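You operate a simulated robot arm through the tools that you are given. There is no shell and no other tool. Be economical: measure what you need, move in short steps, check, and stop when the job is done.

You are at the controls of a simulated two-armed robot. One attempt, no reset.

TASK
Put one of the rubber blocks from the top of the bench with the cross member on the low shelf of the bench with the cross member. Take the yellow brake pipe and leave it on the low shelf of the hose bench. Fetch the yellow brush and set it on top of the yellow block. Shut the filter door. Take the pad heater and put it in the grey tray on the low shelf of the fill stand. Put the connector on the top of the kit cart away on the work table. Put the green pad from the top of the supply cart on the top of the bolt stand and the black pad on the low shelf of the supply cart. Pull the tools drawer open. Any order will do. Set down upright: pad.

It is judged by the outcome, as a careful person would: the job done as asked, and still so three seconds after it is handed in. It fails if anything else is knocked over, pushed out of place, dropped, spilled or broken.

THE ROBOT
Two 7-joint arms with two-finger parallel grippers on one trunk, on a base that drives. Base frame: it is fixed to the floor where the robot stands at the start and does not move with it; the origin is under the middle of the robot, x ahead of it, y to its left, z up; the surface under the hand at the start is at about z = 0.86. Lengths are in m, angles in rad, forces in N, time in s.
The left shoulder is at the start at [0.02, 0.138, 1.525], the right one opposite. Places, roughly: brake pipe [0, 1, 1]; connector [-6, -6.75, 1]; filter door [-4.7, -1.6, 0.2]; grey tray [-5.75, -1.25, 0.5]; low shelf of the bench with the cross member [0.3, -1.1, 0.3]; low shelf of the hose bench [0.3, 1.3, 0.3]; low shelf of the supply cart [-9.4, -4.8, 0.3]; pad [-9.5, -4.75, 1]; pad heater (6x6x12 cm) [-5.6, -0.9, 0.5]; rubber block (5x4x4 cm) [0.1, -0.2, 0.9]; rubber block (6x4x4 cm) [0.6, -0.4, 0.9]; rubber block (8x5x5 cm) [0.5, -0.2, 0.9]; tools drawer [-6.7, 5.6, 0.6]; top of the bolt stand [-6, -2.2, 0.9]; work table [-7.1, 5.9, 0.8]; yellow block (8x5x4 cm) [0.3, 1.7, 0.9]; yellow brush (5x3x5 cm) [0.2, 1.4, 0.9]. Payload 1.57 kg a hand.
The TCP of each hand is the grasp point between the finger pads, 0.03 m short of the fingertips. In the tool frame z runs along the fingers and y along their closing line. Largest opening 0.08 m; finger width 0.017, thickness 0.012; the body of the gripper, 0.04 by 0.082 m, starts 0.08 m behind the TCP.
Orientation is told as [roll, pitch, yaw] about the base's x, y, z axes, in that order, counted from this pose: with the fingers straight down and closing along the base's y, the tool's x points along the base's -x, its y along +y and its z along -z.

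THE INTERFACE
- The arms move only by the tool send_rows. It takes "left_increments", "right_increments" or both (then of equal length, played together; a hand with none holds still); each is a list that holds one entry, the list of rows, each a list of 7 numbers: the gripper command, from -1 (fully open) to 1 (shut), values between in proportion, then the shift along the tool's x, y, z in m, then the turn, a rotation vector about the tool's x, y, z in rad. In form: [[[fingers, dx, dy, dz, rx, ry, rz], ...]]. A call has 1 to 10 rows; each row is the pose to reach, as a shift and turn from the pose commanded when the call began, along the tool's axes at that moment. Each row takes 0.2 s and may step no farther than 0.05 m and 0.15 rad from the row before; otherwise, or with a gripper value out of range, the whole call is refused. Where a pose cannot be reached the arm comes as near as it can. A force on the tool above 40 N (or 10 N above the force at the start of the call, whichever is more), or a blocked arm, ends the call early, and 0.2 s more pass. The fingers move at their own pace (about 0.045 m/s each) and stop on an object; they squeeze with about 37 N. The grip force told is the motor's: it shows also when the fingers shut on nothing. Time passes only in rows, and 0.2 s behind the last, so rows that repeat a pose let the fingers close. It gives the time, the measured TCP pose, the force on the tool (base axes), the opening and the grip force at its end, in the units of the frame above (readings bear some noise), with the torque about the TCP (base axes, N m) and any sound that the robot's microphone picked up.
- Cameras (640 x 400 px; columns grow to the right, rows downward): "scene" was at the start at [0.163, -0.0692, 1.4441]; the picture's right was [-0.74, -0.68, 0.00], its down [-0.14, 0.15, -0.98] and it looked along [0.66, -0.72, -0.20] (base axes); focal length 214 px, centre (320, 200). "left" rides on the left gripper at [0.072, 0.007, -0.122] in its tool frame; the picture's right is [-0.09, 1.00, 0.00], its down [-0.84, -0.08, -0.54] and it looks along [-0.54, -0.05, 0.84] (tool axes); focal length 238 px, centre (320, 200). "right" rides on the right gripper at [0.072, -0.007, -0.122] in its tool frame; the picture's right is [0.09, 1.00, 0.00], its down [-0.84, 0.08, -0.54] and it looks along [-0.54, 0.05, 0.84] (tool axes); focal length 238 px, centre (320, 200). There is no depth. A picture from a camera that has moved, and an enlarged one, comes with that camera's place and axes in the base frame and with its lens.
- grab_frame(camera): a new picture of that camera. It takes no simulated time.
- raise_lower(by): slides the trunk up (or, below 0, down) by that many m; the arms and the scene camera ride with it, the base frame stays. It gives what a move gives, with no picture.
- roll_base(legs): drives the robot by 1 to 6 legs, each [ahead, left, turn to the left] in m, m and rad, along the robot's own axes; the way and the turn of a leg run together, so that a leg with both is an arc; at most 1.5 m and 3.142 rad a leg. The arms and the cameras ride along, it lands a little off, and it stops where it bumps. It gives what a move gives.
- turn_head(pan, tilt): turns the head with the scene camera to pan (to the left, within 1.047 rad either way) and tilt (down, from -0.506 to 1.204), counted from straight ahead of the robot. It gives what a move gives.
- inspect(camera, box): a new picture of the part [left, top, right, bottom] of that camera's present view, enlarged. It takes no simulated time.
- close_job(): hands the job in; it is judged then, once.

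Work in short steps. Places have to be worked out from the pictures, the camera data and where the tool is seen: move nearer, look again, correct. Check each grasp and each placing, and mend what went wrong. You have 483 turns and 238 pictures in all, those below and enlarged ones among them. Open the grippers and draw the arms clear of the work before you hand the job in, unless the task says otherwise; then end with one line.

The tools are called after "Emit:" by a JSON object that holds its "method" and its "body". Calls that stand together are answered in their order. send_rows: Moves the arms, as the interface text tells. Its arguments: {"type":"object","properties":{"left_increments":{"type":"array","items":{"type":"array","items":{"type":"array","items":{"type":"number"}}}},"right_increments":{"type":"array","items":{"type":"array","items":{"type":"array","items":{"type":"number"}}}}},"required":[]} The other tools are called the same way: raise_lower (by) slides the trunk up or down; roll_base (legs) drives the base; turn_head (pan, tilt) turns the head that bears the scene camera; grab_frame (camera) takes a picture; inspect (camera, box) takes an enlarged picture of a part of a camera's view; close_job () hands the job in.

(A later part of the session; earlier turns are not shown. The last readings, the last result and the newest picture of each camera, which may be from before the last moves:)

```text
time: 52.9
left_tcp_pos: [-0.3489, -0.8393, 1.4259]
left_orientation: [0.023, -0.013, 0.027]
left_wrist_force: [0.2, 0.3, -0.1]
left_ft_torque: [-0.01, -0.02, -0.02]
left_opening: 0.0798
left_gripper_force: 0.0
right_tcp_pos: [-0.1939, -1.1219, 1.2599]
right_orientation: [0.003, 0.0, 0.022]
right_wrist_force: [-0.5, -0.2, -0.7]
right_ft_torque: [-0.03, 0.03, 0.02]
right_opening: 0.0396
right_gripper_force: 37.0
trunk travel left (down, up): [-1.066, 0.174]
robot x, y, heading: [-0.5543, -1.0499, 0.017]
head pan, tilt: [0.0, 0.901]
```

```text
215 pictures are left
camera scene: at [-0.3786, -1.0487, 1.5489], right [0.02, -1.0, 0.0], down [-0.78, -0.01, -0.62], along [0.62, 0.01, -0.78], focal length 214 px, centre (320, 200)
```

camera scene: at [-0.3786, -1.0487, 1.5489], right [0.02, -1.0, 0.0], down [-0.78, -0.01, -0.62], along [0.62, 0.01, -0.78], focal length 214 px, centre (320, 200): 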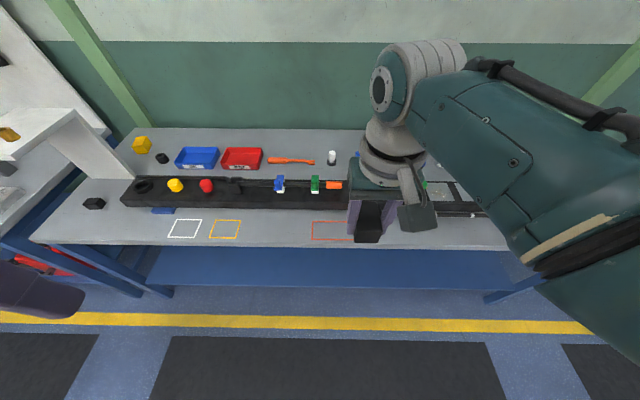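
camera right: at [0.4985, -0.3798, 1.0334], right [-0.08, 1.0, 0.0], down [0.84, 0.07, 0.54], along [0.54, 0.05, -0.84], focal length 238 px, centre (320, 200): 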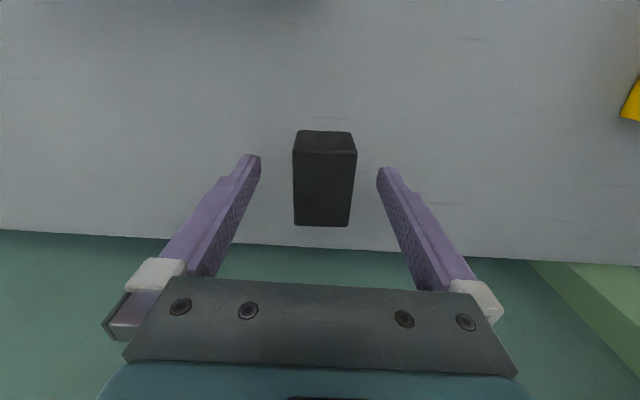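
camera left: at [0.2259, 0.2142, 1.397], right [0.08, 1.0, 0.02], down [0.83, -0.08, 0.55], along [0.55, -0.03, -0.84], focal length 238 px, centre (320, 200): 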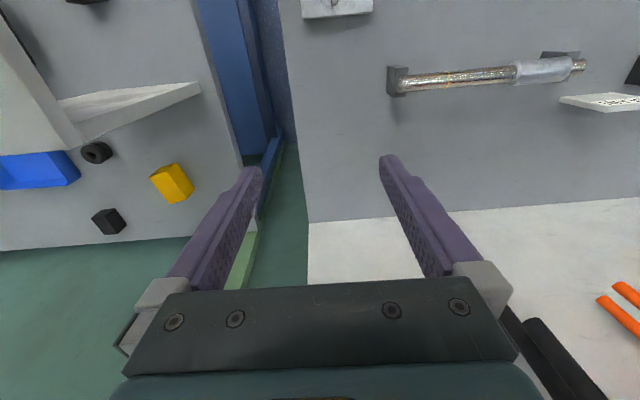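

Clear of the bench front. I lower the trunk in two steps.

Emit:
{"method": "raise_lower", "body": {"by": -0.4}}

Emit:
{"method": "raise_lower", "body": {"by": -0.4}}

Emit:
{"method": "turn_head", "body": {"pan": -0.1, "tilt": 0.4}}

Emit:
{"method": "grab_frame", "body": {"camera": "scene"}}

Emit:
{"method": "grab_frame", "body": {"camera": "right"}}

```text
time: 56.8
left_tcp_pos: [-0.3489, -0.8407, 1.0276]
left_orientation: [0.023, -0.012, 0.025]
left_wrist_force: [0.4, -0.2, 0.9]
left_ft_torque: [0.01, 0.02, 0.02]
left_opening: 0.0799
left_gripper_force: 0.2
right_tcp_pos: [-0.1933, -1.1219, 0.8605]
right_orientation: [0.003, 0.002, 0.019]
right_wrist_force: [0.3, -0.5, -0.7]
right_ft_torque: [0.0, 0.0, 0.01]
right_opening: 0.0394
right_gripper_force: 37.2
trunk travel left (down, up): [-0.666, 0.574]
robot x, y, heading: [-0.5555, -1.0529, 0.017]
head pan, tilt: [0.0, 0.901]
```

```text
time: 60.6
left_tcp_pos: [-0.3493, -0.8405, 0.6272]
left_orientation: [0.022, -0.011, 0.026]
left_wrist_force: [0.5, 0.5, -0.8]
left_ft_torque: [-0.02, 0.01, 0.02]
left_opening: 0.0798
left_gripper_force: 0.1
right_tcp_pos: [-0.1933, -1.1215, 0.4593]
right_orientation: [0.004, 0.0, 0.019]
right_wrist_force: [0.3, 0.2, -0.5]
right_ft_torque: [0.02, 0.0, 0.05]
right_opening: 0.0395
right_gripper_force: 36.8
trunk travel left (down, up): [-0.266, 0.974]
robot x, y, heading: [-0.5526, -1.0506, 0.019]
head pan, tilt: [0.0, 0.901]
```

```text
time: 61.5
left_tcp_pos: [-0.3491, -0.8391, 0.6251]
left_orientation: [0.021, -0.012, 0.027]
left_wrist_force: [-0.3, 1.1, -0.2]
left_ft_torque: [-0.03, 0.0, -0.01]
left_opening: 0.08
left_gripper_force: 0.0
right_tcp_pos: [-0.1932, -1.1211, 0.4598]
right_orientation: [0.002, -0.001, 0.018]
right_wrist_force: [-0.5, 0.6, -1.1]
right_ft_torque: [0.02, 0.03, 0.03]
right_opening: 0.0396
right_gripper_force: 36.6
trunk travel left (down, up): [-0.266, 0.974]
robot x, y, heading: [-0.5554, -1.0543, 0.013]
head pan, tilt: [-0.099, 0.4]
```

```text
214 pictures are left
camera scene: at [-0.3618, -1.0576, 0.7918], right [-0.08, -1.0, 0.0], down [-0.39, 0.03, -0.92], along [0.92, -0.08, -0.39], focal length 214 px, centre (320, 200)
```

scene: 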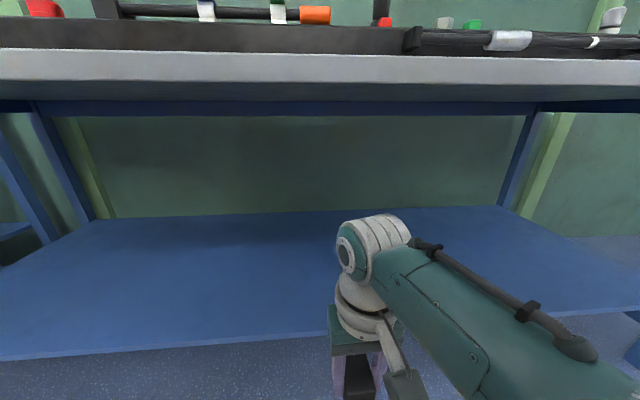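

```text
213 pictures are left
camera right: at [-0.2661, -1.1299, 0.5811], right [-0.11, 0.99, 0.0], down [0.83, 0.09, 0.54], along [0.54, 0.06, -0.84], focal length 238 px, centre (320, 200)
```

right: 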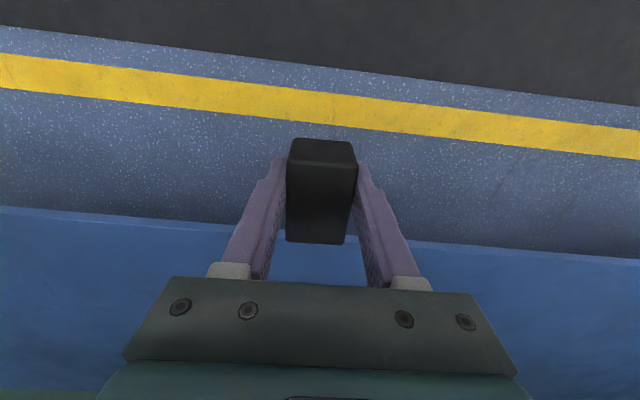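

The shelf top is at z ≈ 0.30 with its front edge at x ≈ −0.023, clear space above. I lower 0.1 and drive forward 0.245.

Emit:
{"method": "raise_lower", "body": {"by": -0.1}}

Emit:
{"method": "roll_base", "body": {"legs": [[0.15, 0, 0], [0.1, 0, 0]]}}

Emit:
{"method": "grab_frame", "body": {"camera": "right"}}

```text
time: 62.9
left_tcp_pos: [-0.3492, -0.8404, 0.5251]
left_orientation: [0.023, -0.013, 0.027]
left_wrist_force: [0.0, 0.3, 0.4]
left_ft_torque: [-0.02, 0.01, 0.02]
left_opening: 0.0799
left_gripper_force: 0.1
right_tcp_pos: [-0.1949, -1.1217, 0.3593]
right_orientation: [0.005, 0.001, 0.019]
right_wrist_force: [0.4, 0.2, -1.2]
right_ft_torque: [-0.02, -0.01, 0.02]
right_opening: 0.0396
right_gripper_force: 37.3
trunk travel left (down, up): [-0.166, 1.074]
robot x, y, heading: [-0.5532, -1.0494, 0.013]
head pan, tilt: [-0.099, 0.4]
```

```text
time: 65.0
left_tcp_pos: [-0.1, -0.8344, 0.5256]
left_orientation: [0.022, -0.009, 0.028]
left_wrist_force: [0.1, 0.0, 0.1]
left_ft_torque: [0.01, -0.02, 0.0]
left_opening: 0.0799
left_gripper_force: 0.0
right_tcp_pos: [0.0579, -1.117, 0.3606]
right_orientation: [0.004, 0.0, 0.02]
right_wrist_force: [0.6, -0.1, -1.4]
right_ft_torque: [0.02, 0.03, 0.01]
right_opening: 0.0396
right_gripper_force: 36.9
trunk travel left (down, up): [-0.166, 1.074]
robot x, y, heading: [-0.3014, -1.0464, 0.018]
head pan, tilt: [-0.099, 0.4]
```

```text
212 pictures are left
camera right: at [-0.0155, -1.1251, 0.4808], right [-0.11, 0.99, 0.0], down [0.84, 0.09, 0.54], along [0.54, 0.06, -0.84], focal length 238 px, centre (320, 200)
```

right: 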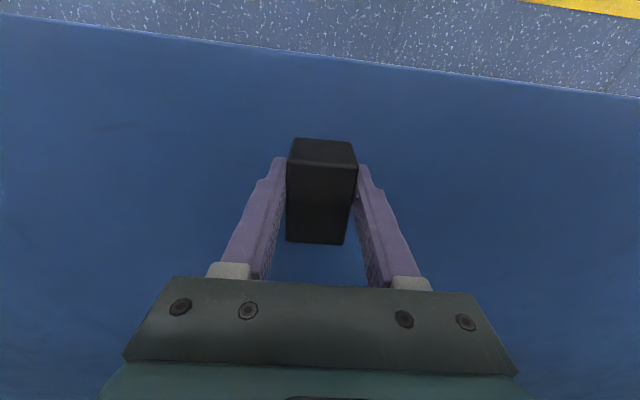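

The block is well above the shelf. I lower until the block is just on the shelf.

Emit:
{"method": "raise_lower", "body": {"by": -0.025}}

Emit:
{"method": "send_rows", "body": {"right_increments": [[[-1, 0, 0, 0, 0, 0, 0], [-1, 0, 0, 0, 0, 0, 0], [-1, 0, 0, 0, 0, 0, 0], [-1, 0, 0, 0, 0, 0, 0]]]}}

Emit:
{"method": "raise_lower", "body": {"by": 0.08}}

Emit:
{"method": "grab_frame", "body": {"camera": "right"}}

```text
time: 65.7
left_tcp_pos: [-0.0966, -0.8349, 0.5204]
left_orientation: [0.022, -0.016, 0.027]
left_wrist_force: [0.2, 0.6, -1.2]
left_ft_torque: [-0.02, 0.0, -0.05]
left_opening: 0.08
left_gripper_force: 0.1
right_tcp_pos: [0.0612, -1.1175, 0.355]
right_orientation: [0.004, -0.003, 0.02]
right_wrist_force: [0.4, -0.1, -1.6]
right_ft_torque: [0.0, 0.0, -0.03]
right_opening: 0.0394
right_gripper_force: 37.0
trunk travel left (down, up): [-0.141, 1.099]
robot x, y, heading: [-0.3021, -1.0511, 0.02]
head pan, tilt: [-0.099, 0.4]
```

```text
time: 66.7
left_tcp_pos: [-0.0971, -0.8353, 0.5222]
left_orientation: [0.023, -0.015, 0.028]
left_wrist_force: [-0.2, 0.0, 0.0]
left_ft_torque: [0.04, 0.0, 0.02]
left_opening: 0.08
left_gripper_force: 0.0
right_tcp_pos: [0.0606, -1.117, 0.3546]
right_orientation: [0.004, -0.002, 0.019]
right_wrist_force: [-0.5, -1.3, 0.1]
right_ft_torque: [0.0, 0.01, 0.01]
right_opening: 0.08
right_gripper_force: 0.1
trunk travel left (down, up): [-0.141, 1.099]
robot x, y, heading: [-0.3047, -1.0465, 0.018]
head pan, tilt: [-0.099, 0.4]
```

```text
time: 67.9
left_tcp_pos: [-0.0984, -0.8346, 0.5805]
left_orientation: [0.023, -0.013, 0.027]
left_wrist_force: [0.6, 0.7, -0.6]
left_ft_torque: [0.01, 0.01, -0.01]
left_opening: 0.0798
left_gripper_force: 0.0
right_tcp_pos: [0.0587, -1.1176, 0.4141]
right_orientation: [0.004, -0.002, 0.02]
right_wrist_force: [0.5, 0.5, 0.2]
right_ft_torque: [0.03, 0.0, -0.02]
right_opening: 0.0798
right_gripper_force: 0.1
trunk travel left (down, up): [-0.221, 1.019]
robot x, y, heading: [-0.3032, -1.0468, 0.014]
head pan, tilt: [-0.099, 0.4]
```

```text
211 pictures are left
camera right: at [-0.0145, -1.1252, 0.5358], right [-0.11, 0.99, 0.0], down [0.83, 0.09, 0.54], along [0.54, 0.06, -0.84], focal length 238 px, centre (320, 200)
```

right: 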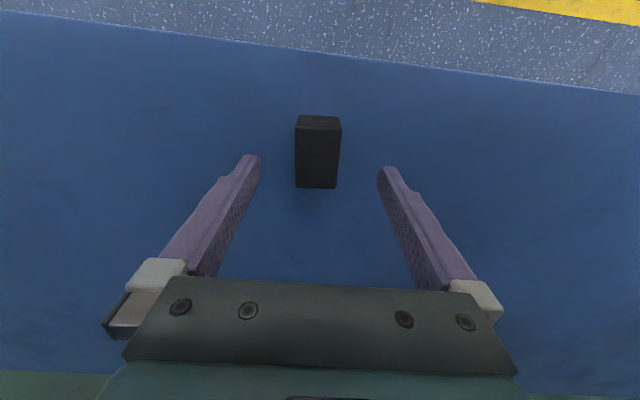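

The block stands on the low shelf. I back out, raise the trunk, and drive left to the hose bench.

Emit:
{"method": "roll_base", "body": {"legs": [[-0.35, 0, 0]]}}

Emit:
{"method": "raise_lower", "body": {"by": 0.4}}

Emit:
{"method": "raise_lower", "body": {"by": 0.4}}

Emit:
{"method": "roll_base", "body": {"legs": [[0, 1.2, 0], [0, 1.0, 0]]}}

Emit:
{"method": "turn_head", "body": {"pan": 0.0, "tilt": 0.9}}

Emit:
{"method": "grab_frame", "body": {"camera": "scene"}}

```text
time: 70.2
left_tcp_pos: [-0.4489, -0.8412, 0.582]
left_orientation: [0.022, -0.012, 0.034]
left_wrist_force: [-0.7, -1.1, 0.2]
left_ft_torque: [0.0, 0.01, 0.0]
left_opening: 0.0799
left_gripper_force: 0.1
right_tcp_pos: [-0.2902, -1.1222, 0.4148]
right_orientation: [0.003, -0.001, 0.024]
right_wrist_force: [0.2, -0.5, 0.1]
right_ft_torque: [0.02, -0.02, 0.0]
right_opening: 0.08
right_gripper_force: 0.1
trunk travel left (down, up): [-0.221, 1.019]
robot x, y, heading: [-0.6528, -1.0513, 0.02]
head pan, tilt: [-0.099, 0.4]
```

```text
time: 74.0
left_tcp_pos: [-0.4474, -0.842, 0.9803]
left_orientation: [0.022, -0.014, 0.03]
left_wrist_force: [-0.6, -0.4, -0.3]
left_ft_torque: [0.02, 0.0, 0.0]
left_opening: 0.0799
left_gripper_force: 0.1
right_tcp_pos: [-0.2893, -1.1229, 0.8141]
right_orientation: [0.004, 0.0, 0.025]
right_wrist_force: [0.2, -0.1, -0.7]
right_ft_torque: [0.02, 0.02, 0.01]
right_opening: 0.08
right_gripper_force: 0.0
trunk travel left (down, up): [-0.621, 0.619]
robot x, y, heading: [-0.6486, -1.0529, 0.015]
head pan, tilt: [-0.099, 0.4]
```

```text
time: 77.8
left_tcp_pos: [-0.4492, -0.84, 1.3808]
left_orientation: [0.023, -0.012, 0.03]
left_wrist_force: [-0.1, 0.4, -0.3]
left_ft_torque: [-0.06, 0.04, 0.01]
left_opening: 0.0798
left_gripper_force: 0.1
right_tcp_pos: [-0.2908, -1.1225, 1.2148]
right_orientation: [0.004, -0.001, 0.025]
right_wrist_force: [-0.3, 0.0, 0.5]
right_ft_torque: [0.0, 0.02, -0.01]
right_opening: 0.0801
right_gripper_force: 0.1
trunk travel left (down, up): [-1.021, 0.219]
robot x, y, heading: [-0.6494, -1.0483, 0.024]
head pan, tilt: [-0.099, 0.4]
```

```text
time: 88.7
left_tcp_pos: [-0.4364, 1.3582, 1.3818]
left_orientation: [0.023, -0.013, 0.018]
left_wrist_force: [0.0, -0.7, -0.1]
left_ft_torque: [0.02, -0.02, 0.0]
left_opening: 0.0799
left_gripper_force: 0.0
right_tcp_pos: [-0.2809, 1.0759, 1.215]
right_orientation: [0.004, -0.001, 0.015]
right_wrist_force: [-0.4, 0.2, 0.7]
right_ft_torque: [0.0, -0.01, 0.02]
right_opening: 0.08
right_gripper_force: 0.0
trunk travel left (down, up): [-1.021, 0.219]
robot x, y, heading: [-0.641, 1.1468, 0.005]
head pan, tilt: [-0.099, 0.4]
```

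```text
time: 89.6
left_tcp_pos: [-0.4353, 1.3566, 1.3813]
left_orientation: [0.022, -0.012, 0.02]
left_wrist_force: [-0.2, 0.2, -0.2]
left_ft_torque: [0.0, 0.0, -0.02]
left_opening: 0.0798
left_gripper_force: 0.0
right_tcp_pos: [-0.2815, 1.0753, 1.2151]
right_orientation: [0.004, 0.0, 0.014]
right_wrist_force: [-0.3, -0.3, -0.9]
right_ft_torque: [0.01, 0.03, -0.03]
right_opening: 0.0804
right_gripper_force: 0.0
trunk travel left (down, up): [-1.021, 0.219]
robot x, y, heading: [-0.6415, 1.1465, 0.011]
head pan, tilt: [0.0, 0.901]
```

```text
210 pictures are left
camera scene: at [-0.4653, 1.1497, 1.504], right [0.01, -1.0, 0.0], down [-0.78, -0.01, -0.62], along [0.62, 0.01, -0.78], focal length 214 px, centre (320, 200)
```

scene: 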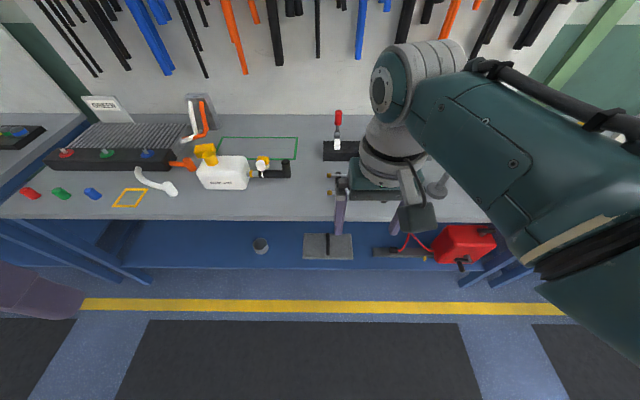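

I retract the right hand to uncover the bench, then inspect the items.

Emit:
{"method": "send_rows", "body": {"right_increments": [[[-1, 0.03, -0.03, 0, 0, 0, 0], [-1, 0.06, -0.06, 0, 0, 0, 0], [-1, 0.09, -0.09, 0, 0, 0, 0], [-1, 0.12, -0.12, 0, 0, 0, 0], [-1, 0.15, -0.15, 0, 0, 0, 0], [-1, 0.15, -0.15, 0, 0, 0, 0]]]}}

Emit:
{"method": "inspect", "body": {"camera": "scene", "box": [140, 90, 460, 290]}}

```text
time: 91.0
left_tcp_pos: [-0.4357, 1.3589, 1.3823]
left_orientation: [0.022, -0.013, 0.019]
left_wrist_force: [0.7, -0.4, 0.4]
left_ft_torque: [-0.01, 0.01, 0.01]
left_opening: 0.0801
left_gripper_force: 0.0
right_tcp_pos: [-0.4261, 0.9224, 1.2108]
right_orientation: [0.001, -0.001, 0.013]
right_wrist_force: [0.0, -0.8, 0.9]
right_ft_torque: [0.03, 0.0, 0.01]
right_opening: 0.0801
right_gripper_force: 0.0
trunk travel left (down, up): [-1.021, 0.219]
robot x, y, heading: [-0.6378, 1.1467, 0.008]
head pan, tilt: [0.0, 0.901]
```

```text
2.00 times, centred on (300, 190) of scene
camera zoom: at [-0.4653, 1.1497, 1.5039], right [0.01, -1.0, 0.0], down [-0.78, -0.01, -0.62], along [0.62, 0.01, -0.78], focal length 429 px, centre (360, 220)
```

zoom: 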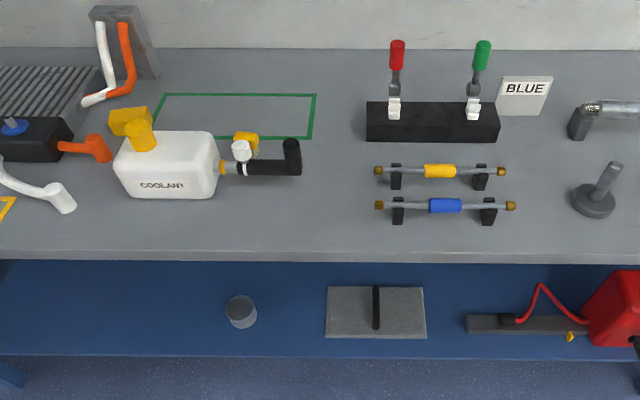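

The yellow pipe lies along y in two clips at about (0.117, 1.006), with the blue pipe 6 cm in front of it. I turn the right hand by 90° so that the fingers close along x, here in free space.

Emit:
{"method": "send_rows", "body": {"right_increments": [[[-0.3, 0, 0, 0, 0, 0, -0.15], [-0.3, 0, 0, 0, 0, 0, -0.3], [-0.3, 0, 0, 0, 0, 0, -0.45], [-0.3, 0, 0, 0, 0, 0, -0.6], [-0.3, 0, 0, 0, 0, 0, -0.75], [-0.3, 0, 0, 0, 0, 0, -0.9], [-0.3, 0, 0, 0, 0, 0, -1.05], [-0.3, 0, 0, 0, 0, 0, -1.2], [-0.3, 0, 0, 0, 0, 0, -1.35], [-0.3, 0, 0, 0, 0, 0, -1.5]]]}}

```text
time: 93.2
left_tcp_pos: [-0.4345, 1.3578, 1.381]
left_orientation: [0.024, -0.013, 0.018]
left_wrist_force: [0.8, 0.4, -0.5]
left_ft_torque: [0.05, -0.01, -0.01]
left_opening: 0.08
left_gripper_force: 0.2
right_tcp_pos: [-0.4288, 0.923, 1.213]
right_orientation: [-0.001, -0.004, 1.517]
right_wrist_force: [-0.2, 0.5, -0.2]
right_ft_torque: [0.02, -0.01, -0.01]
right_opening: 0.0517
right_gripper_force: 0.1
trunk travel left (down, up): [-1.021, 0.219]
robot x, y, heading: [-0.638, 1.1489, 0.009]
head pan, tilt: [0.0, 0.901]
```

The turn is reachable. I bring the hand nearer the axis and drive forward so that it hovers over the pipe.

Emit:
{"method": "send_rows", "body": {"right_increments": [[[-0.3, -0.04, 0, 0, 0, 0, -0.03], [-0.3, -0.08, 0, 0, 0, 0, -0.05], [-0.3, -0.12, 0, 0, 0, 0, -0.05], [-0.3, -0.12, 0, 0, 0, 0, -0.05]]]}}

Emit:
{"method": "roll_base", "body": {"legs": [[0.5, -0.03, 0]]}}

Emit:
{"method": "grab_frame", "body": {"camera": "right"}}

Emit:
{"method": "grab_frame", "body": {"camera": "scene"}}

```text
time: 94.2
left_tcp_pos: [-0.4339, 1.3576, 1.3814]
left_orientation: [0.023, -0.013, 0.02]
left_wrist_force: [0.8, 0.0, 0.4]
left_ft_torque: [0.03, -0.02, -0.01]
left_opening: 0.08
left_gripper_force: 0.1
right_tcp_pos: [-0.4164, 1.0439, 1.2107]
right_orientation: [-0.003, -0.003, 1.563]
right_wrist_force: [0.5, -0.6, 0.5]
right_ft_torque: [-0.01, 0.02, 0.0]
right_opening: 0.052
right_gripper_force: 0.1
trunk travel left (down, up): [-1.021, 0.219]
robot x, y, heading: [-0.6426, 1.1456, 0.013]
head pan, tilt: [0.0, 0.901]
```

```text
time: 97.2
left_tcp_pos: [0.0742, 1.332, 1.382]
left_orientation: [0.023, -0.014, 0.016]
left_wrist_force: [-1.0, -0.2, 0.4]
left_ft_torque: [0.02, -0.03, -0.04]
left_opening: 0.08
left_gripper_force: 0.1
right_tcp_pos: [0.0912, 1.0159, 1.2112]
right_orientation: [0.0, -0.003, 1.559]
right_wrist_force: [-0.4, -1.2, -0.5]
right_ft_torque: [-0.01, -0.02, 0.0]
right_opening: 0.0519
right_gripper_force: 0.0
trunk travel left (down, up): [-1.021, 0.219]
robot x, y, heading: [-0.1288, 1.1193, 0.008]
head pan, tilt: [0.0, 0.901]
```

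```text
208 pictures are left
camera right: at [0.0956, 0.9441, 1.3327], right [-1.0, -0.08, 0.0], down [-0.07, 0.84, 0.54], along [-0.04, 0.54, -0.84], focal length 238 px, centre (320, 200)
```

right: 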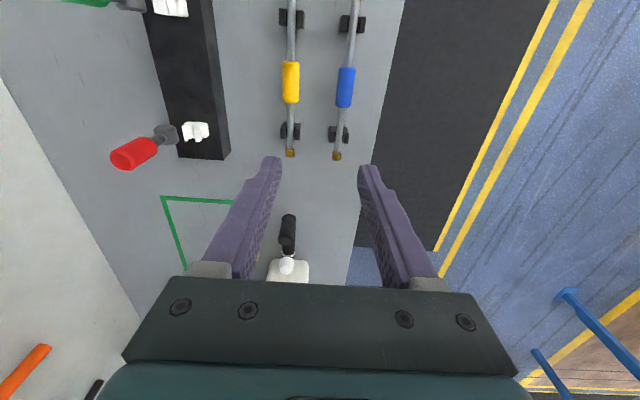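

```text
207 pictures are left
camera scene: at [0.043, 1.1227, 1.5039], right [0.01, -1.0, 0.0], down [-0.78, 0.0, -0.62], along [0.62, 0.0, -0.78], focal length 214 px, centre (320, 200)
```

scene: 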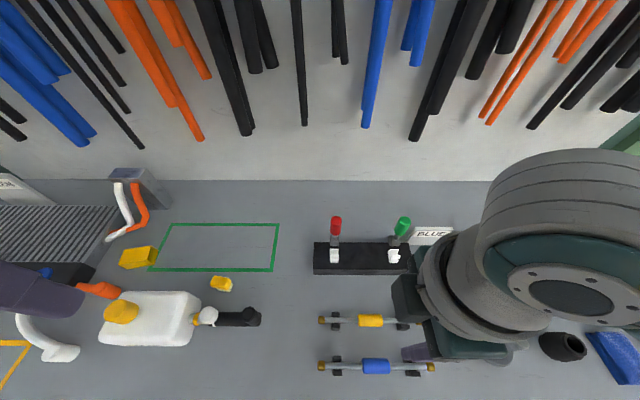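

The yellow sleeve centre works out at (0.142, 0.997, ~0.905). I shift the base by (0.05, −0.019) and lower the trunk partway to look again.

Emit:
{"method": "roll_base", "body": {"legs": [[0.05, -0.019, 0]]}}

Emit:
{"method": "raise_lower", "body": {"by": -0.2}}

Emit:
{"method": "grab_frame", "body": {"camera": "right"}}

```text
time: 98.2
left_tcp_pos: [0.1243, 1.3125, 1.3811]
left_orientation: [0.024, -0.012, 0.014]
left_wrist_force: [-0.2, -0.6, -0.4]
left_ft_torque: [0.02, 0.01, 0.01]
left_opening: 0.08
left_gripper_force: 0.0
right_tcp_pos: [0.1418, 0.9977, 1.2114]
right_orientation: [0.0, -0.005, 1.56]
right_wrist_force: [-0.5, 0.6, -0.8]
right_ft_torque: [0.02, -0.01, 0.02]
right_opening: 0.052
right_gripper_force: 0.1
trunk travel left (down, up): [-1.021, 0.219]
robot x, y, heading: [-0.0878, 1.1017, 0.008]
head pan, tilt: [0.0, 0.901]
```

```text
time: 100.3
left_tcp_pos: [0.1259, 1.3131, 1.1818]
left_orientation: [0.023, -0.011, 0.015]
left_wrist_force: [0.8, -0.1, 0.6]
left_ft_torque: [0.01, -0.01, -0.01]
left_opening: 0.0798
left_gripper_force: 0.2
right_tcp_pos: [0.142, 0.9973, 1.0122]
right_orientation: [0.001, -0.003, 1.561]
right_wrist_force: [0.2, -0.6, -0.2]
right_ft_torque: [0.02, -0.03, -0.01]
right_opening: 0.0523
right_gripper_force: 0.1
trunk travel left (down, up): [-0.821, 0.419]
robot x, y, heading: [-0.08, 1.1034, 0.008]
head pan, tilt: [0.0, 0.901]
```

```text
206 pictures are left
camera right: at [0.1465, 0.9254, 1.1326], right [-1.0, -0.08, 0.0], down [-0.07, 0.84, 0.54], along [-0.04, 0.54, -0.84], focal length 238 px, centre (320, 200)
```

right: 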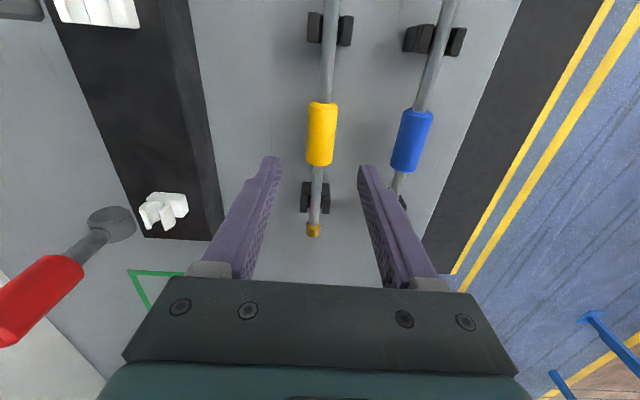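

The sleeve is centred between the fingers. I go down 0.105 and close.

Emit:
{"method": "raise_lower", "body": {"by": -0.105}}

Emit:
{"method": "grab_frame", "body": {"camera": "right"}}

Emit:
{"method": "send_rows", "body": {"right_increments": [[[1, 0, 0, 0, 0, 0, 0], [1, 0, 0, 0, 0, 0, 0], [1, 0, 0, 0, 0, 0, 0], [1, 0, 0, 0, 0, 0, 0]]]}}

```text
time: 101.7
left_tcp_pos: [0.1257, 1.3137, 1.0759]
left_orientation: [0.022, -0.013, 0.017]
left_wrist_force: [0.5, 0.2, -1.0]
left_ft_torque: [-0.01, -0.01, 0.02]
left_opening: 0.0799
left_gripper_force: 0.0
right_tcp_pos: [0.1419, 0.9978, 0.9069]
right_orientation: [-0.001, -0.004, 1.56]
right_wrist_force: [-0.1, -0.6, 0.0]
right_ft_torque: [0.01, 0.04, 0.02]
right_opening: 0.0522
right_gripper_force: 0.1
trunk travel left (down, up): [-0.716, 0.524]
robot x, y, heading: [-0.0842, 1.1036, 0.008]
head pan, tilt: [0.0, 0.901]
```

```text
205 pictures are left
camera right: at [0.1466, 0.9254, 1.0276], right [-1.0, -0.08, 0.0], down [-0.07, 0.84, 0.54], along [-0.04, 0.54, -0.84], focal length 238 px, centre (320, 200)
```

right: 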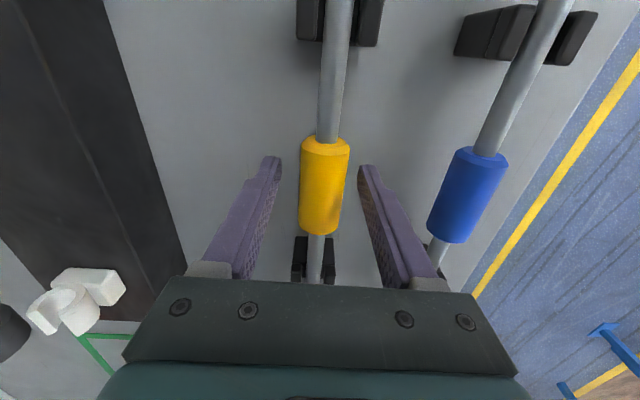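

```text
time: 102.7
left_tcp_pos: [0.125, 1.3126, 1.0758]
left_orientation: [0.022, -0.013, 0.014]
left_wrist_force: [-0.1, 0.3, -0.3]
left_ft_torque: [-0.01, 0.01, 0.03]
left_opening: 0.0798
left_gripper_force: 0.0
right_tcp_pos: [0.1426, 0.998, 0.905]
right_orientation: [0.001, -0.005, 1.56]
right_wrist_force: [-0.1, 0.8, 1.1]
right_ft_torque: [-0.05, -0.01, 0.04]
right_opening: 0.0258
right_gripper_force: 36.0
trunk travel left (down, up): [-0.716, 0.524]
robot x, y, heading: [-0.0817, 1.1027, 0.007]
head pan, tilt: [0.0, 0.901]
```

Gripped at 0.026. I lift with the trunk and check.

Emit:
{"method": "raise_lower", "body": {"by": 0.2}}

Emit:
{"method": "grab_frame", "body": {"camera": "right"}}

```text
time: 104.9
left_tcp_pos: [0.1243, 1.313, 1.2759]
left_orientation: [0.022, -0.013, 0.014]
left_wrist_force: [-0.1, 1.0, 0.0]
left_ft_torque: [0.02, -0.01, -0.03]
left_opening: 0.08
left_gripper_force: 0.1
right_tcp_pos: [0.1421, 0.9978, 1.1065]
right_orientation: [0.001, -0.003, 1.56]
right_wrist_force: [-1.3, -0.8, -1.9]
right_ft_torque: [-0.03, 0.03, 0.01]
right_opening: 0.0256
right_gripper_force: 37.2
trunk travel left (down, up): [-0.916, 0.324]
robot x, y, heading: [-0.0824, 1.1034, 0.007]
head pan, tilt: [0.0, 0.901]
```

```text
204 pictures are left
camera right: at [0.1465, 0.9255, 1.2275], right [-1.0, -0.08, 0.0], down [-0.07, 0.84, 0.54], along [-0.04, 0.54, -0.84], focal length 238 px, centre (320, 200)
```

right: 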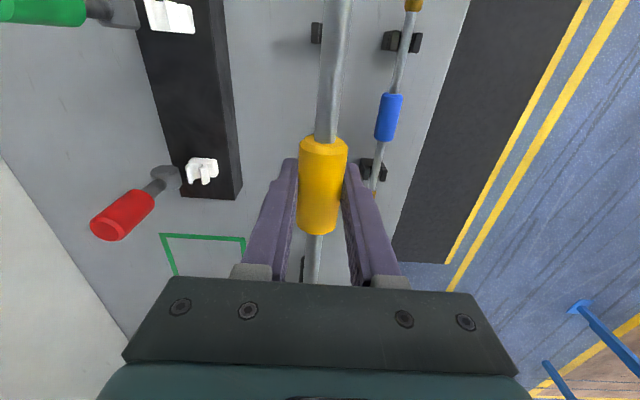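

The pipe is lifted clear. I back away from the bench, then move left in front of the free part of the shelf (y ≈ 1.85).

Emit:
{"method": "roll_base", "body": {"legs": [[-0.5, 0, 0], [0, 0.85, 0]]}}

Emit:
{"method": "send_rows", "body": {"right_increments": [[[1, 0, -0.03, -0.035, 0, 0, 0], [1, 0, -0.06, -0.07, 0, 0, 0], [1, 0, -0.09, -0.105, 0, 0, 0], [1, 0, -0.12, -0.14, 0, 0, 0], [1, 0, -0.15, -0.16, 0, 0, 0], [1, 0, -0.15, -0.18, 0, 0, 0], [1, 0, -0.15, -0.18, 0, 0, 0]]]}}

Emit:
{"method": "grab_frame", "body": {"camera": "scene"}}

```text
time: 111.9
left_tcp_pos: [-0.3635, 2.1436, 1.2768]
left_orientation: [0.023, -0.012, -0.013]
left_wrist_force: [0.2, 0.4, 1.2]
left_ft_torque: [0.01, 0.03, 0.01]
left_opening: 0.0801
left_gripper_force: 0.1
right_tcp_pos: [-0.3546, 1.8296, 1.1062]
right_orientation: [0.001, -0.004, 1.532]
right_wrist_force: [0.2, 0.0, -1.1]
right_ft_torque: [0.03, -0.01, 0.02]
right_opening: 0.0256
right_gripper_force: 36.8
trunk travel left (down, up): [-0.916, 0.324]
robot x, y, heading: [-0.5725, 1.9379, -0.026]
head pan, tilt: [0.0, 0.901]
```

```text
time: 113.5
left_tcp_pos: [-0.3637, 2.1444, 1.276]
left_orientation: [0.023, -0.01, -0.012]
left_wrist_force: [1.0, -0.2, -0.2]
left_ft_torque: [-0.01, -0.01, 0.01]
left_opening: 0.08
left_gripper_force: 0.0
right_tcp_pos: [-0.206, 1.8209, 1.2866]
right_orientation: [0.0, -0.004, 1.532]
right_wrist_force: [-0.7, -0.5, -0.5]
right_ft_torque: [-0.01, 0.02, -0.02]
right_opening: 0.0258
right_gripper_force: 37.0
trunk travel left (down, up): [-0.916, 0.324]
robot x, y, heading: [-0.5742, 1.9428, -0.019]
head pan, tilt: [0.0, 0.901]
```

```text
203 pictures are left
camera scene: at [-0.4, 1.9365, 1.3989], right [-0.02, -1.0, 0.0], down [-0.78, 0.02, -0.62], along [0.62, -0.01, -0.78], focal length 214 px, centre (320, 200)
```

scene: 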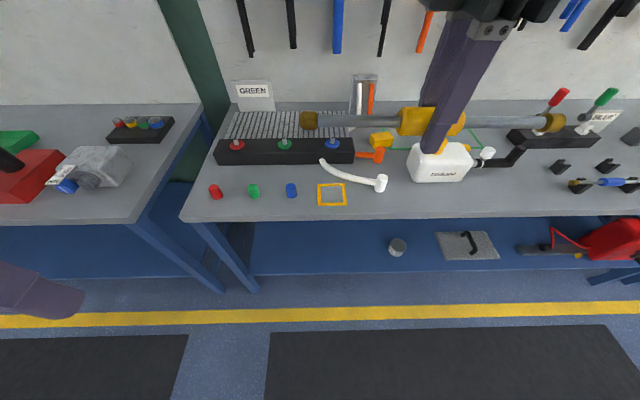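

The shelf between y ≈ 1.6 and 2.2 is free. I lower the trunk in front of the shelf.

Emit:
{"method": "raise_lower", "body": {"by": -0.4}}

Emit:
{"method": "raise_lower", "body": {"by": -0.4}}

Emit:
{"method": "raise_lower", "body": {"by": -0.08}}

Emit:
{"method": "turn_head", "body": {"pan": -0.2, "tilt": 0.4}}

Emit:
{"method": "grab_frame", "body": {"camera": "scene"}}

Emit:
{"method": "grab_frame", "body": {"camera": "right"}}

```text
time: 117.3
left_tcp_pos: [-0.364, 2.1439, 0.8755]
left_orientation: [0.022, -0.01, -0.011]
left_wrist_force: [0.3, -0.1, -1.1]
left_ft_torque: [0.0, -0.05, -0.01]
left_opening: 0.0799
left_gripper_force: 0.1
right_tcp_pos: [-0.2055, 1.8205, 0.8847]
right_orientation: [0.0, -0.004, 1.533]
right_wrist_force: [0.1, -0.5, -1.3]
right_ft_torque: [0.02, 0.0, 0.03]
right_opening: 0.0258
right_gripper_force: 37.1
trunk travel left (down, up): [-0.516, 0.724]
robot x, y, heading: [-0.5704, 1.9381, -0.017]
head pan, tilt: [0.0, 0.901]
```

```text
time: 121.1
left_tcp_pos: [-0.3641, 2.1444, 0.4761]
left_orientation: [0.023, -0.01, -0.012]
left_wrist_force: [-0.6, 0.1, 1.1]
left_ft_torque: [-0.01, -0.02, -0.03]
left_opening: 0.0801
left_gripper_force: 0.0
right_tcp_pos: [-0.2058, 1.8212, 0.485]
right_orientation: [-0.001, -0.003, 1.533]
right_wrist_force: [0.3, 0.2, -1.2]
right_ft_torque: [0.02, -0.01, 0.0]
right_opening: 0.0257
right_gripper_force: 37.5
trunk travel left (down, up): [-0.116, 1.124]
robot x, y, heading: [-0.5761, 1.9414, -0.023]
head pan, tilt: [0.0, 0.901]
```

```text
time: 122.3
left_tcp_pos: [-0.3629, 2.1444, 0.3955]
left_orientation: [0.023, -0.012, -0.013]
left_wrist_force: [0.7, 0.6, -0.3]
left_ft_torque: [0.04, 0.02, -0.01]
left_opening: 0.0798
left_gripper_force: 0.1
right_tcp_pos: [-0.2063, 1.822, 0.4046]
right_orientation: [0.001, -0.003, 1.532]
right_wrist_force: [0.0, -0.4, -1.6]
right_ft_torque: [0.0, -0.03, 0.0]
right_opening: 0.0261
right_gripper_force: 36.8
trunk travel left (down, up): [-0.036, 1.204]
robot x, y, heading: [-0.5755, 1.943, -0.026]
head pan, tilt: [0.0, 0.901]
```

```text
time: 123.2
left_tcp_pos: [-0.3632, 2.1455, 0.397]
left_orientation: [0.025, -0.01, -0.012]
left_wrist_force: [0.1, 0.0, -0.3]
left_ft_torque: [0.01, 0.0, 0.0]
left_opening: 0.0801
left_gripper_force: 0.0
right_tcp_pos: [-0.205, 1.8209, 0.4053]
right_orientation: [0.0, -0.003, 1.532]
right_wrist_force: [0.2, 0.9, -1.3]
right_ft_torque: [0.02, -0.01, 0.02]
right_opening: 0.0258
right_gripper_force: 37.0
trunk travel left (down, up): [-0.036, 1.204]
robot x, y, heading: [-0.5739, 1.941, -0.021]
head pan, tilt: [-0.201, 0.4]
```

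```text
202 pictures are left
camera scene: at [-0.3852, 1.9178, 0.5618], right [-0.22, -0.98, 0.0], down [-0.38, 0.09, -0.92], along [0.9, -0.2, -0.39], focal length 214 px, centre (320, 200)
```

scene: 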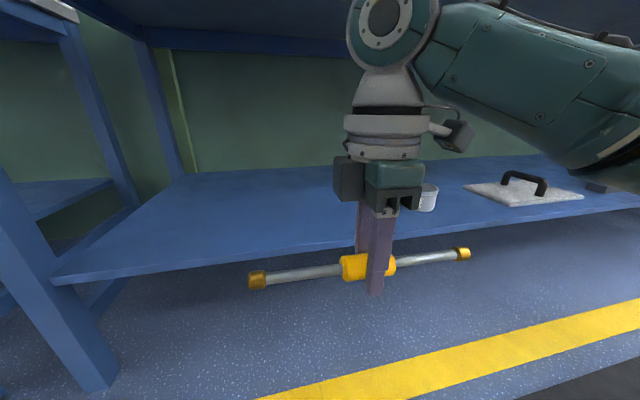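

```text
201 pictures are left
camera right: at [-0.203, 1.7492, 0.5271], right [-1.0, -0.05, 0.0], down [-0.05, 0.84, 0.54], along [-0.03, 0.54, -0.84], focal length 238 px, centre (320, 200)
```

right: 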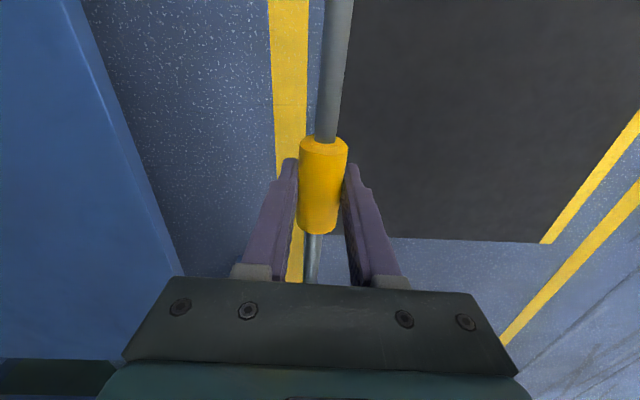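

Everything is aligned. I drive forward 0.28 to bring the pipe over the shelf.

Emit:
{"method": "roll_base", "body": {"legs": [[0.15, 0, 0], [0.13, 0, 0]]}}

Emit:
{"method": "send_rows", "body": {"right_increments": [[[1, 0, 0, 0.03, 0, 0, 0], [1, 0, 0, 0.055, 0, 0, 0], [1, 0, 0, 0.067, 0, 0, 0], [1, 0, 0, 0.067, 0, 0, 0]]]}}

Emit:
{"method": "grab_frame", "body": {"camera": "scene"}}

```text
time: 125.5
left_tcp_pos: [-0.0827, 2.1401, 0.3952]
left_orientation: [0.023, -0.01, -0.008]
left_wrist_force: [0.1, -0.2, 0.1]
left_ft_torque: [0.01, -0.03, -0.05]
left_opening: 0.0799
left_gripper_force: 0.1
right_tcp_pos: [0.0777, 1.817, 0.4042]
right_orientation: [0.001, -0.001, 1.536]
right_wrist_force: [0.2, 0.7, -0.6]
right_ft_torque: [-0.03, -0.02, 0.01]
right_opening: 0.0256
right_gripper_force: 37.0
trunk travel left (down, up): [-0.036, 1.204]
robot x, y, heading: [-0.2931, 1.9335, -0.017]
head pan, tilt: [-0.201, 0.4]
```

```text
time: 126.5
left_tcp_pos: [-0.0778, 2.14, 0.3955]
left_orientation: [0.023, -0.01, -0.01]
left_wrist_force: [0.2, 0.5, -0.2]
left_ft_torque: [0.02, 0.01, 0.0]
left_opening: 0.08
left_gripper_force: 0.1
right_tcp_pos: [0.079, 1.816, 0.3381]
right_orientation: [0.001, -0.001, 1.535]
right_wrist_force: [0.0, 0.7, -1.0]
right_ft_torque: [0.02, -0.01, 0.01]
right_opening: 0.0256
right_gripper_force: 37.3
trunk travel left (down, up): [-0.036, 1.204]
robot x, y, heading: [-0.29, 1.9341, -0.018]
head pan, tilt: [-0.201, 0.4]
```

```text
200 pictures are left
camera scene: at [-0.1006, 1.9131, 0.5619], right [-0.22, -0.98, 0.0], down [-0.38, 0.08, -0.92], along [0.9, -0.2, -0.39], focal length 214 px, centre (320, 200)
```

scene: 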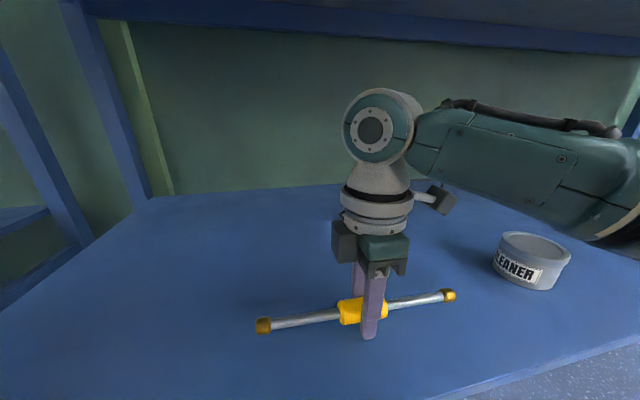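

Lower the last few mm until the tips reach the shelf, then open gently.

Emit:
{"method": "send_rows", "body": {"right_increments": [[[1, 0, 0, 0.005, 0, 0, 0], [1, 0, 0, 0.008, 0, 0, 0], [0.2, 0, 0, 0.008, 0, 0, 0], [0.0, 0, 0, 0.008, 0, 0, 0], [0.0, 0, 0, 0.008, 0, 0, 0], [0.0, 0, 0, 0.008, 0, 0, 0]]]}}

Emit:
{"method": "grab_frame", "body": {"camera": "right"}}

```text
time: 127.9
left_tcp_pos: [-0.0789, 2.1399, 0.3966]
left_orientation: [0.023, -0.009, -0.008]
left_wrist_force: [0.5, -0.2, 0.2]
left_ft_torque: [-0.04, -0.02, 0.02]
left_opening: 0.0798
left_gripper_force: 0.2
right_tcp_pos: [0.0793, 1.8163, 0.3305]
right_orientation: [-0.001, -0.001, 1.537]
right_wrist_force: [-0.1, -0.4, 0.2]
right_ft_torque: [0.01, 0.0, 0.0]
right_opening: 0.04
right_gripper_force: 0.0
trunk travel left (down, up): [-0.036, 1.204]
robot x, y, heading: [-0.2926, 1.9344, -0.018]
head pan, tilt: [-0.201, 0.4]
```

```text
199 pictures are left
camera right: at [0.0824, 1.7445, 0.452], right [-1.0, -0.06, 0.0], down [-0.05, 0.84, 0.54], along [-0.03, 0.54, -0.84], focal length 238 px, centre (320, 200)
```

right: 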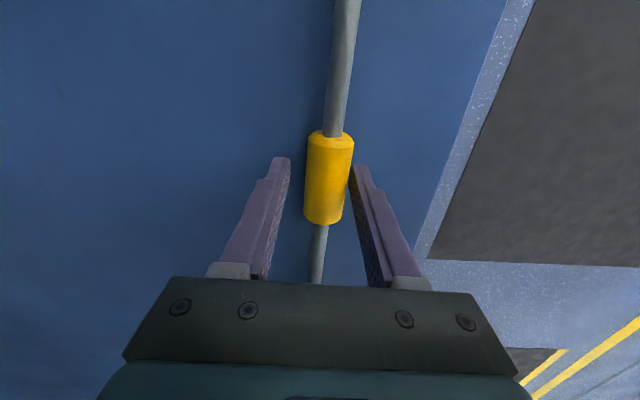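

The pipe is down, touching the outer finger. I ease the hand outward 8 mm and see whether the pipe stays put.

Emit:
{"method": "send_rows", "body": {"right_increments": [[[0.0, 0, 0.004, 0, 0, 0, 0], [0.0, 0, 0.008, 0, 0, 0, 0], [0.0, 0, 0.008, 0, 0, 0, 0], [0.0, 0, 0.008, 0, 0, 0, 0], [0.0, 0, 0.008, 0, 0, 0, 0]]]}}

Emit:
{"method": "grab_frame", "body": {"camera": "right"}}

```text
time: 129.1
left_tcp_pos: [-0.0796, 2.1388, 0.3966]
left_orientation: [0.023, -0.011, -0.008]
left_wrist_force: [-0.4, 0.7, -0.5]
left_ft_torque: [-0.02, 0.0, 0.0]
left_opening: 0.0797
left_gripper_force: 0.1
right_tcp_pos: [0.0715, 1.8178, 0.3297]
right_orientation: [0.001, -0.003, 1.534]
right_wrist_force: [1.0, -1.6, -0.3]
right_ft_torque: [0.0, -0.01, 0.01]
right_opening: 0.0399
right_gripper_force: 0.1
trunk travel left (down, up): [-0.036, 1.204]
robot x, y, heading: [-0.2923, 1.9367, -0.016]
head pan, tilt: [-0.201, 0.4]
```

```text
198 pictures are left
camera right: at [0.0744, 1.7458, 0.4517], right [-1.0, -0.06, 0.0], down [-0.05, 0.84, 0.54], along [-0.03, 0.54, -0.84], focal length 238 px, centre (320, 200)
```

right: 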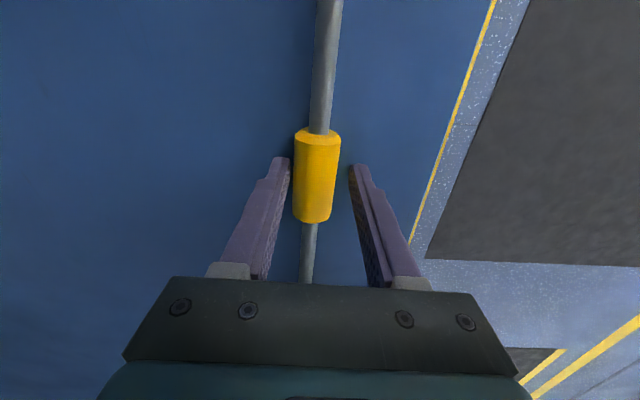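

It stays put. I raise the hand straight up, then back out.

Emit:
{"method": "send_rows", "body": {"right_increments": [[[0.0, 0, 0.003, -0.02, 0, 0, 0], [0.0, 0, 0.003, -0.05, 0, 0, 0], [0.0, 0, 0.003, -0.08, 0, 0, 0], [0.0, 0, 0.003, -0.08, 0, 0, 0]]]}}

Emit:
{"method": "grab_frame", "body": {"camera": "right"}}

Emit:
{"method": "roll_base", "body": {"legs": [[-0.35, 0, 0]]}}

Emit:
{"method": "grab_frame", "body": {"camera": "scene"}}

```text
time: 130.1
left_tcp_pos: [-0.0795, 2.1394, 0.3957]
left_orientation: [0.022, -0.011, -0.01]
left_wrist_force: [0.2, 0.9, 0.4]
left_ft_torque: [0.01, 0.0, 0.01]
left_opening: 0.0801
left_gripper_force: 0.0
right_tcp_pos: [0.0675, 1.8204, 0.4137]
right_orientation: [0.001, -0.002, 1.534]
right_wrist_force: [-0.4, 0.1, 0.4]
right_ft_torque: [0.03, -0.03, 0.0]
right_opening: 0.0401
right_gripper_force: 0.1
trunk travel left (down, up): [-0.036, 1.204]
robot x, y, heading: [-0.2897, 1.934, -0.019]
head pan, tilt: [-0.201, 0.4]
```

```text
197 pictures are left
camera right: at [0.07, 1.748, 0.5352], right [-1.0, -0.06, 0.0], down [-0.05, 0.84, 0.54], along [-0.03, 0.54, -0.84], focal length 238 px, centre (320, 200)
```

right: 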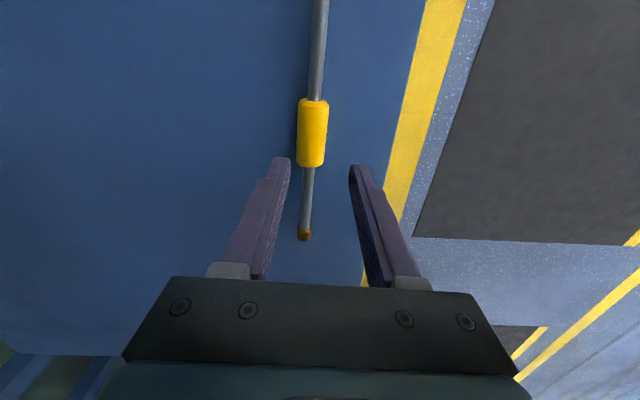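

```text
time: 132.4
left_tcp_pos: [-0.425, 2.1454, 0.3963]
left_orientation: [0.022, -0.013, -0.004]
left_wrist_force: [-0.5, -0.9, 0.3]
left_ft_torque: [-0.02, -0.02, 0.01]
left_opening: 0.0799
left_gripper_force: 0.0
right_tcp_pos: [-0.2762, 1.828, 0.4138]
right_orientation: [-0.002, -0.002, 1.542]
right_wrist_force: [0.0, 0.4, 0.8]
right_ft_torque: [0.03, 0.0, 0.01]
right_opening: 0.04
right_gripper_force: 0.1
trunk travel left (down, up): [-0.036, 1.204]
robot x, y, heading: [-0.6379, 1.9417, -0.011]
head pan, tilt: [-0.201, 0.4]
```

```text
196 pictures are left
camera scene: at [-0.4444, 1.9194, 0.5621], right [-0.21, -0.98, 0.0], down [-0.38, 0.08, -0.92], along [0.9, -0.19, -0.39], focal length 214 px, centre (320, 200)
```

scene: 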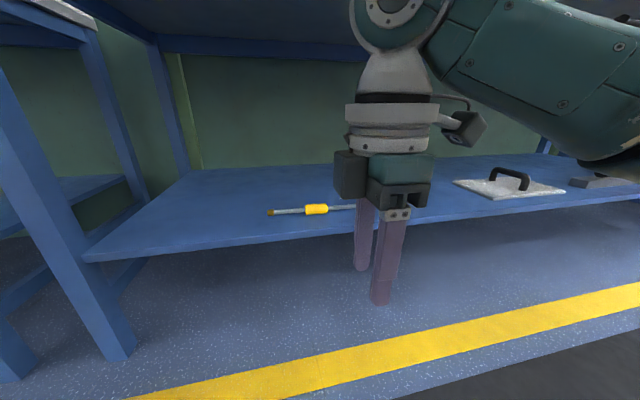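

The pipe rests well on the shelf. Next the brush: I raise the trunk, pull the right hand in and turn it back to yaw 0.

Emit:
{"method": "raise_lower", "body": {"by": 0.4}}

Emit:
{"method": "raise_lower", "body": {"by": 0.4}}

Emit:
{"method": "send_rows", "body": {"right_increments": [[[-1, 0, 0.03, 0.0, 0, 0, 0.15], [-1, 0, 0.06, 0.0, 0, 0, 0.3], [-1, 0, 0.09, 0.0, 0, 0, 0.45], [-1, 0, 0.12, 0.0, 0, 0, 0.6], [-1, 0, 0.14, 0, 0, 0, 0.75], [-1, 0, 0.14, 0, 0, 0, 0.9], [-1, 0, 0.14, 0, 0, 0, 1.05], [-1, 0, 0.14, 0, 0, 0, 1.2], [-1, 0, 0.14, 0, 0, 0, 1.35], [-1, 0, 0.14, 0, 0, 0, 1.5]]]}}

Emit:
{"method": "turn_head", "body": {"pan": 0, "tilt": 0.9}}

```text
time: 136.2
left_tcp_pos: [-0.4265, 2.1461, 0.7962]
left_orientation: [0.023, -0.012, -0.003]
left_wrist_force: [0.3, -0.5, 0.0]
left_ft_torque: [0.0, 0.0, -0.02]
left_opening: 0.08
left_gripper_force: 0.0
right_tcp_pos: [-0.2765, 1.8282, 0.8134]
right_orientation: [0.0, -0.003, 1.542]
right_wrist_force: [0.0, -0.3, 1.2]
right_ft_torque: [-0.01, -0.02, -0.02]
right_opening: 0.0401
right_gripper_force: 0.1
trunk travel left (down, up): [-0.436, 0.804]
robot x, y, heading: [-0.636, 1.9403, -0.016]
head pan, tilt: [-0.201, 0.4]
```

```text
time: 140.0
left_tcp_pos: [-0.4261, 2.1476, 1.1956]
left_orientation: [0.023, -0.011, -0.003]
left_wrist_force: [0.4, -0.1, 1.0]
left_ft_torque: [0.03, -0.01, 0.0]
left_opening: 0.0802
left_gripper_force: 0.1
right_tcp_pos: [-0.2778, 1.8274, 1.2129]
right_orientation: [-0.001, -0.001, 1.542]
right_wrist_force: [-0.2, 0.1, 0.0]
right_ft_torque: [0.0, -0.02, 0.0]
right_opening: 0.0401
right_gripper_force: 0.1
trunk travel left (down, up): [-0.836, 0.404]
robot x, y, heading: [-0.6409, 1.9421, -0.01]
head pan, tilt: [-0.201, 0.4]
```

```text
time: 142.2
left_tcp_pos: [-0.4256, 2.1462, 1.1969]
left_orientation: [0.021, -0.012, -0.005]
left_wrist_force: [0.3, 0.7, -0.3]
left_ft_torque: [0.02, 0.0, -0.01]
left_opening: 0.08
left_gripper_force: 0.1
right_tcp_pos: [-0.42, 1.8327, 1.2155]
right_orientation: [0.003, 0.001, 0.037]
right_wrist_force: [0.2, -0.1, 0.0]
right_ft_torque: [0.01, 0.0, -0.01]
right_opening: 0.0804
right_gripper_force: 0.0
trunk travel left (down, up): [-0.836, 0.404]
robot x, y, heading: [-0.6353, 1.9433, -0.012]
head pan, tilt: [-0.201, 0.4]
```

```text
time: 143.2
left_tcp_pos: [-0.4259, 2.1448, 1.1956]
left_orientation: [0.022, -0.014, -0.003]
left_wrist_force: [0.3, -1.2, -0.6]
left_ft_torque: [0.0, -0.01, 0.02]
left_opening: 0.08
left_gripper_force: 0.0
right_tcp_pos: [-0.4192, 1.8324, 1.2148]
right_orientation: [0.002, 0.0, 0.043]
right_wrist_force: [0.9, 0.7, 0.4]
right_ft_torque: [-0.02, -0.02, -0.01]
right_opening: 0.0801
right_gripper_force: 0.0
trunk travel left (down, up): [-0.836, 0.404]
robot x, y, heading: [-0.6375, 1.9434, -0.014]
head pan, tilt: [0.0, 0.901]
```

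I drive to the brush: right 0.43, then forward 0.6.

Emit:
{"method": "roll_base", "body": {"legs": [[0, -0.43, 0], [0.6, 0, 0]]}}

Emit:
{"method": "grab_frame", "body": {"camera": "right"}}

Emit:
{"method": "grab_frame", "body": {"camera": "scene"}}

```text
time: 148.7
left_tcp_pos: [0.1464, 1.7131, 1.1948]
left_orientation: [0.023, -0.01, 0.004]
left_wrist_force: [0.0, -0.2, -0.3]
left_ft_torque: [0.01, 0.02, 0.01]
left_opening: 0.0798
left_gripper_force: 0.1
right_tcp_pos: [0.1558, 1.3988, 1.2139]
right_orientation: [0.002, -0.002, 0.049]
right_wrist_force: [0.4, -0.2, 0.5]
right_ft_torque: [-0.02, -0.01, 0.01]
right_opening: 0.0799
right_gripper_force: 0.1
trunk travel left (down, up): [-0.836, 0.404]
robot x, y, heading: [-0.0597, 1.5058, -0.006]
head pan, tilt: [0.0, 0.901]
```

```text
195 pictures are left
camera right: at [0.0833, 1.3892, 1.3358], right [-0.14, 0.99, 0.0], down [0.83, 0.12, 0.54], along [0.54, 0.08, -0.84], focal length 238 px, centre (320, 200)
```

right: 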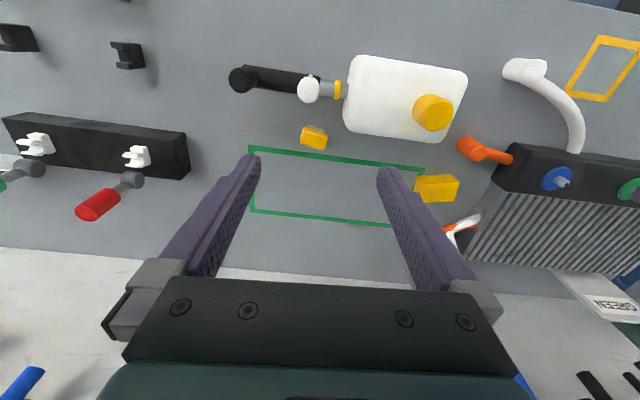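

```text
194 pictures are left
camera scene: at [0.1127, 1.505, 1.3189], right [0.0, -1.0, 0.0], down [-0.78, 0.0, -0.62], along [0.62, 0.0, -0.78], focal length 214 px, centre (320, 200)
```

scene: 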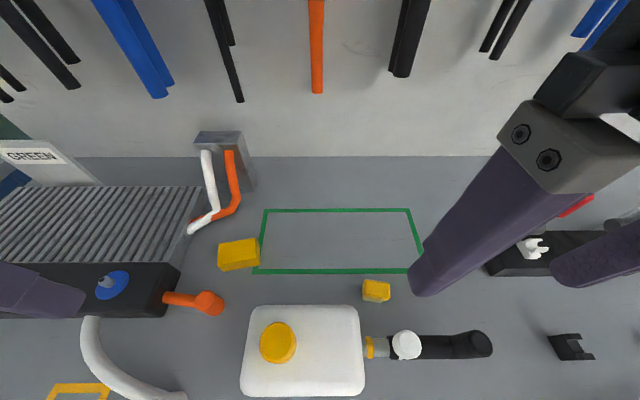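

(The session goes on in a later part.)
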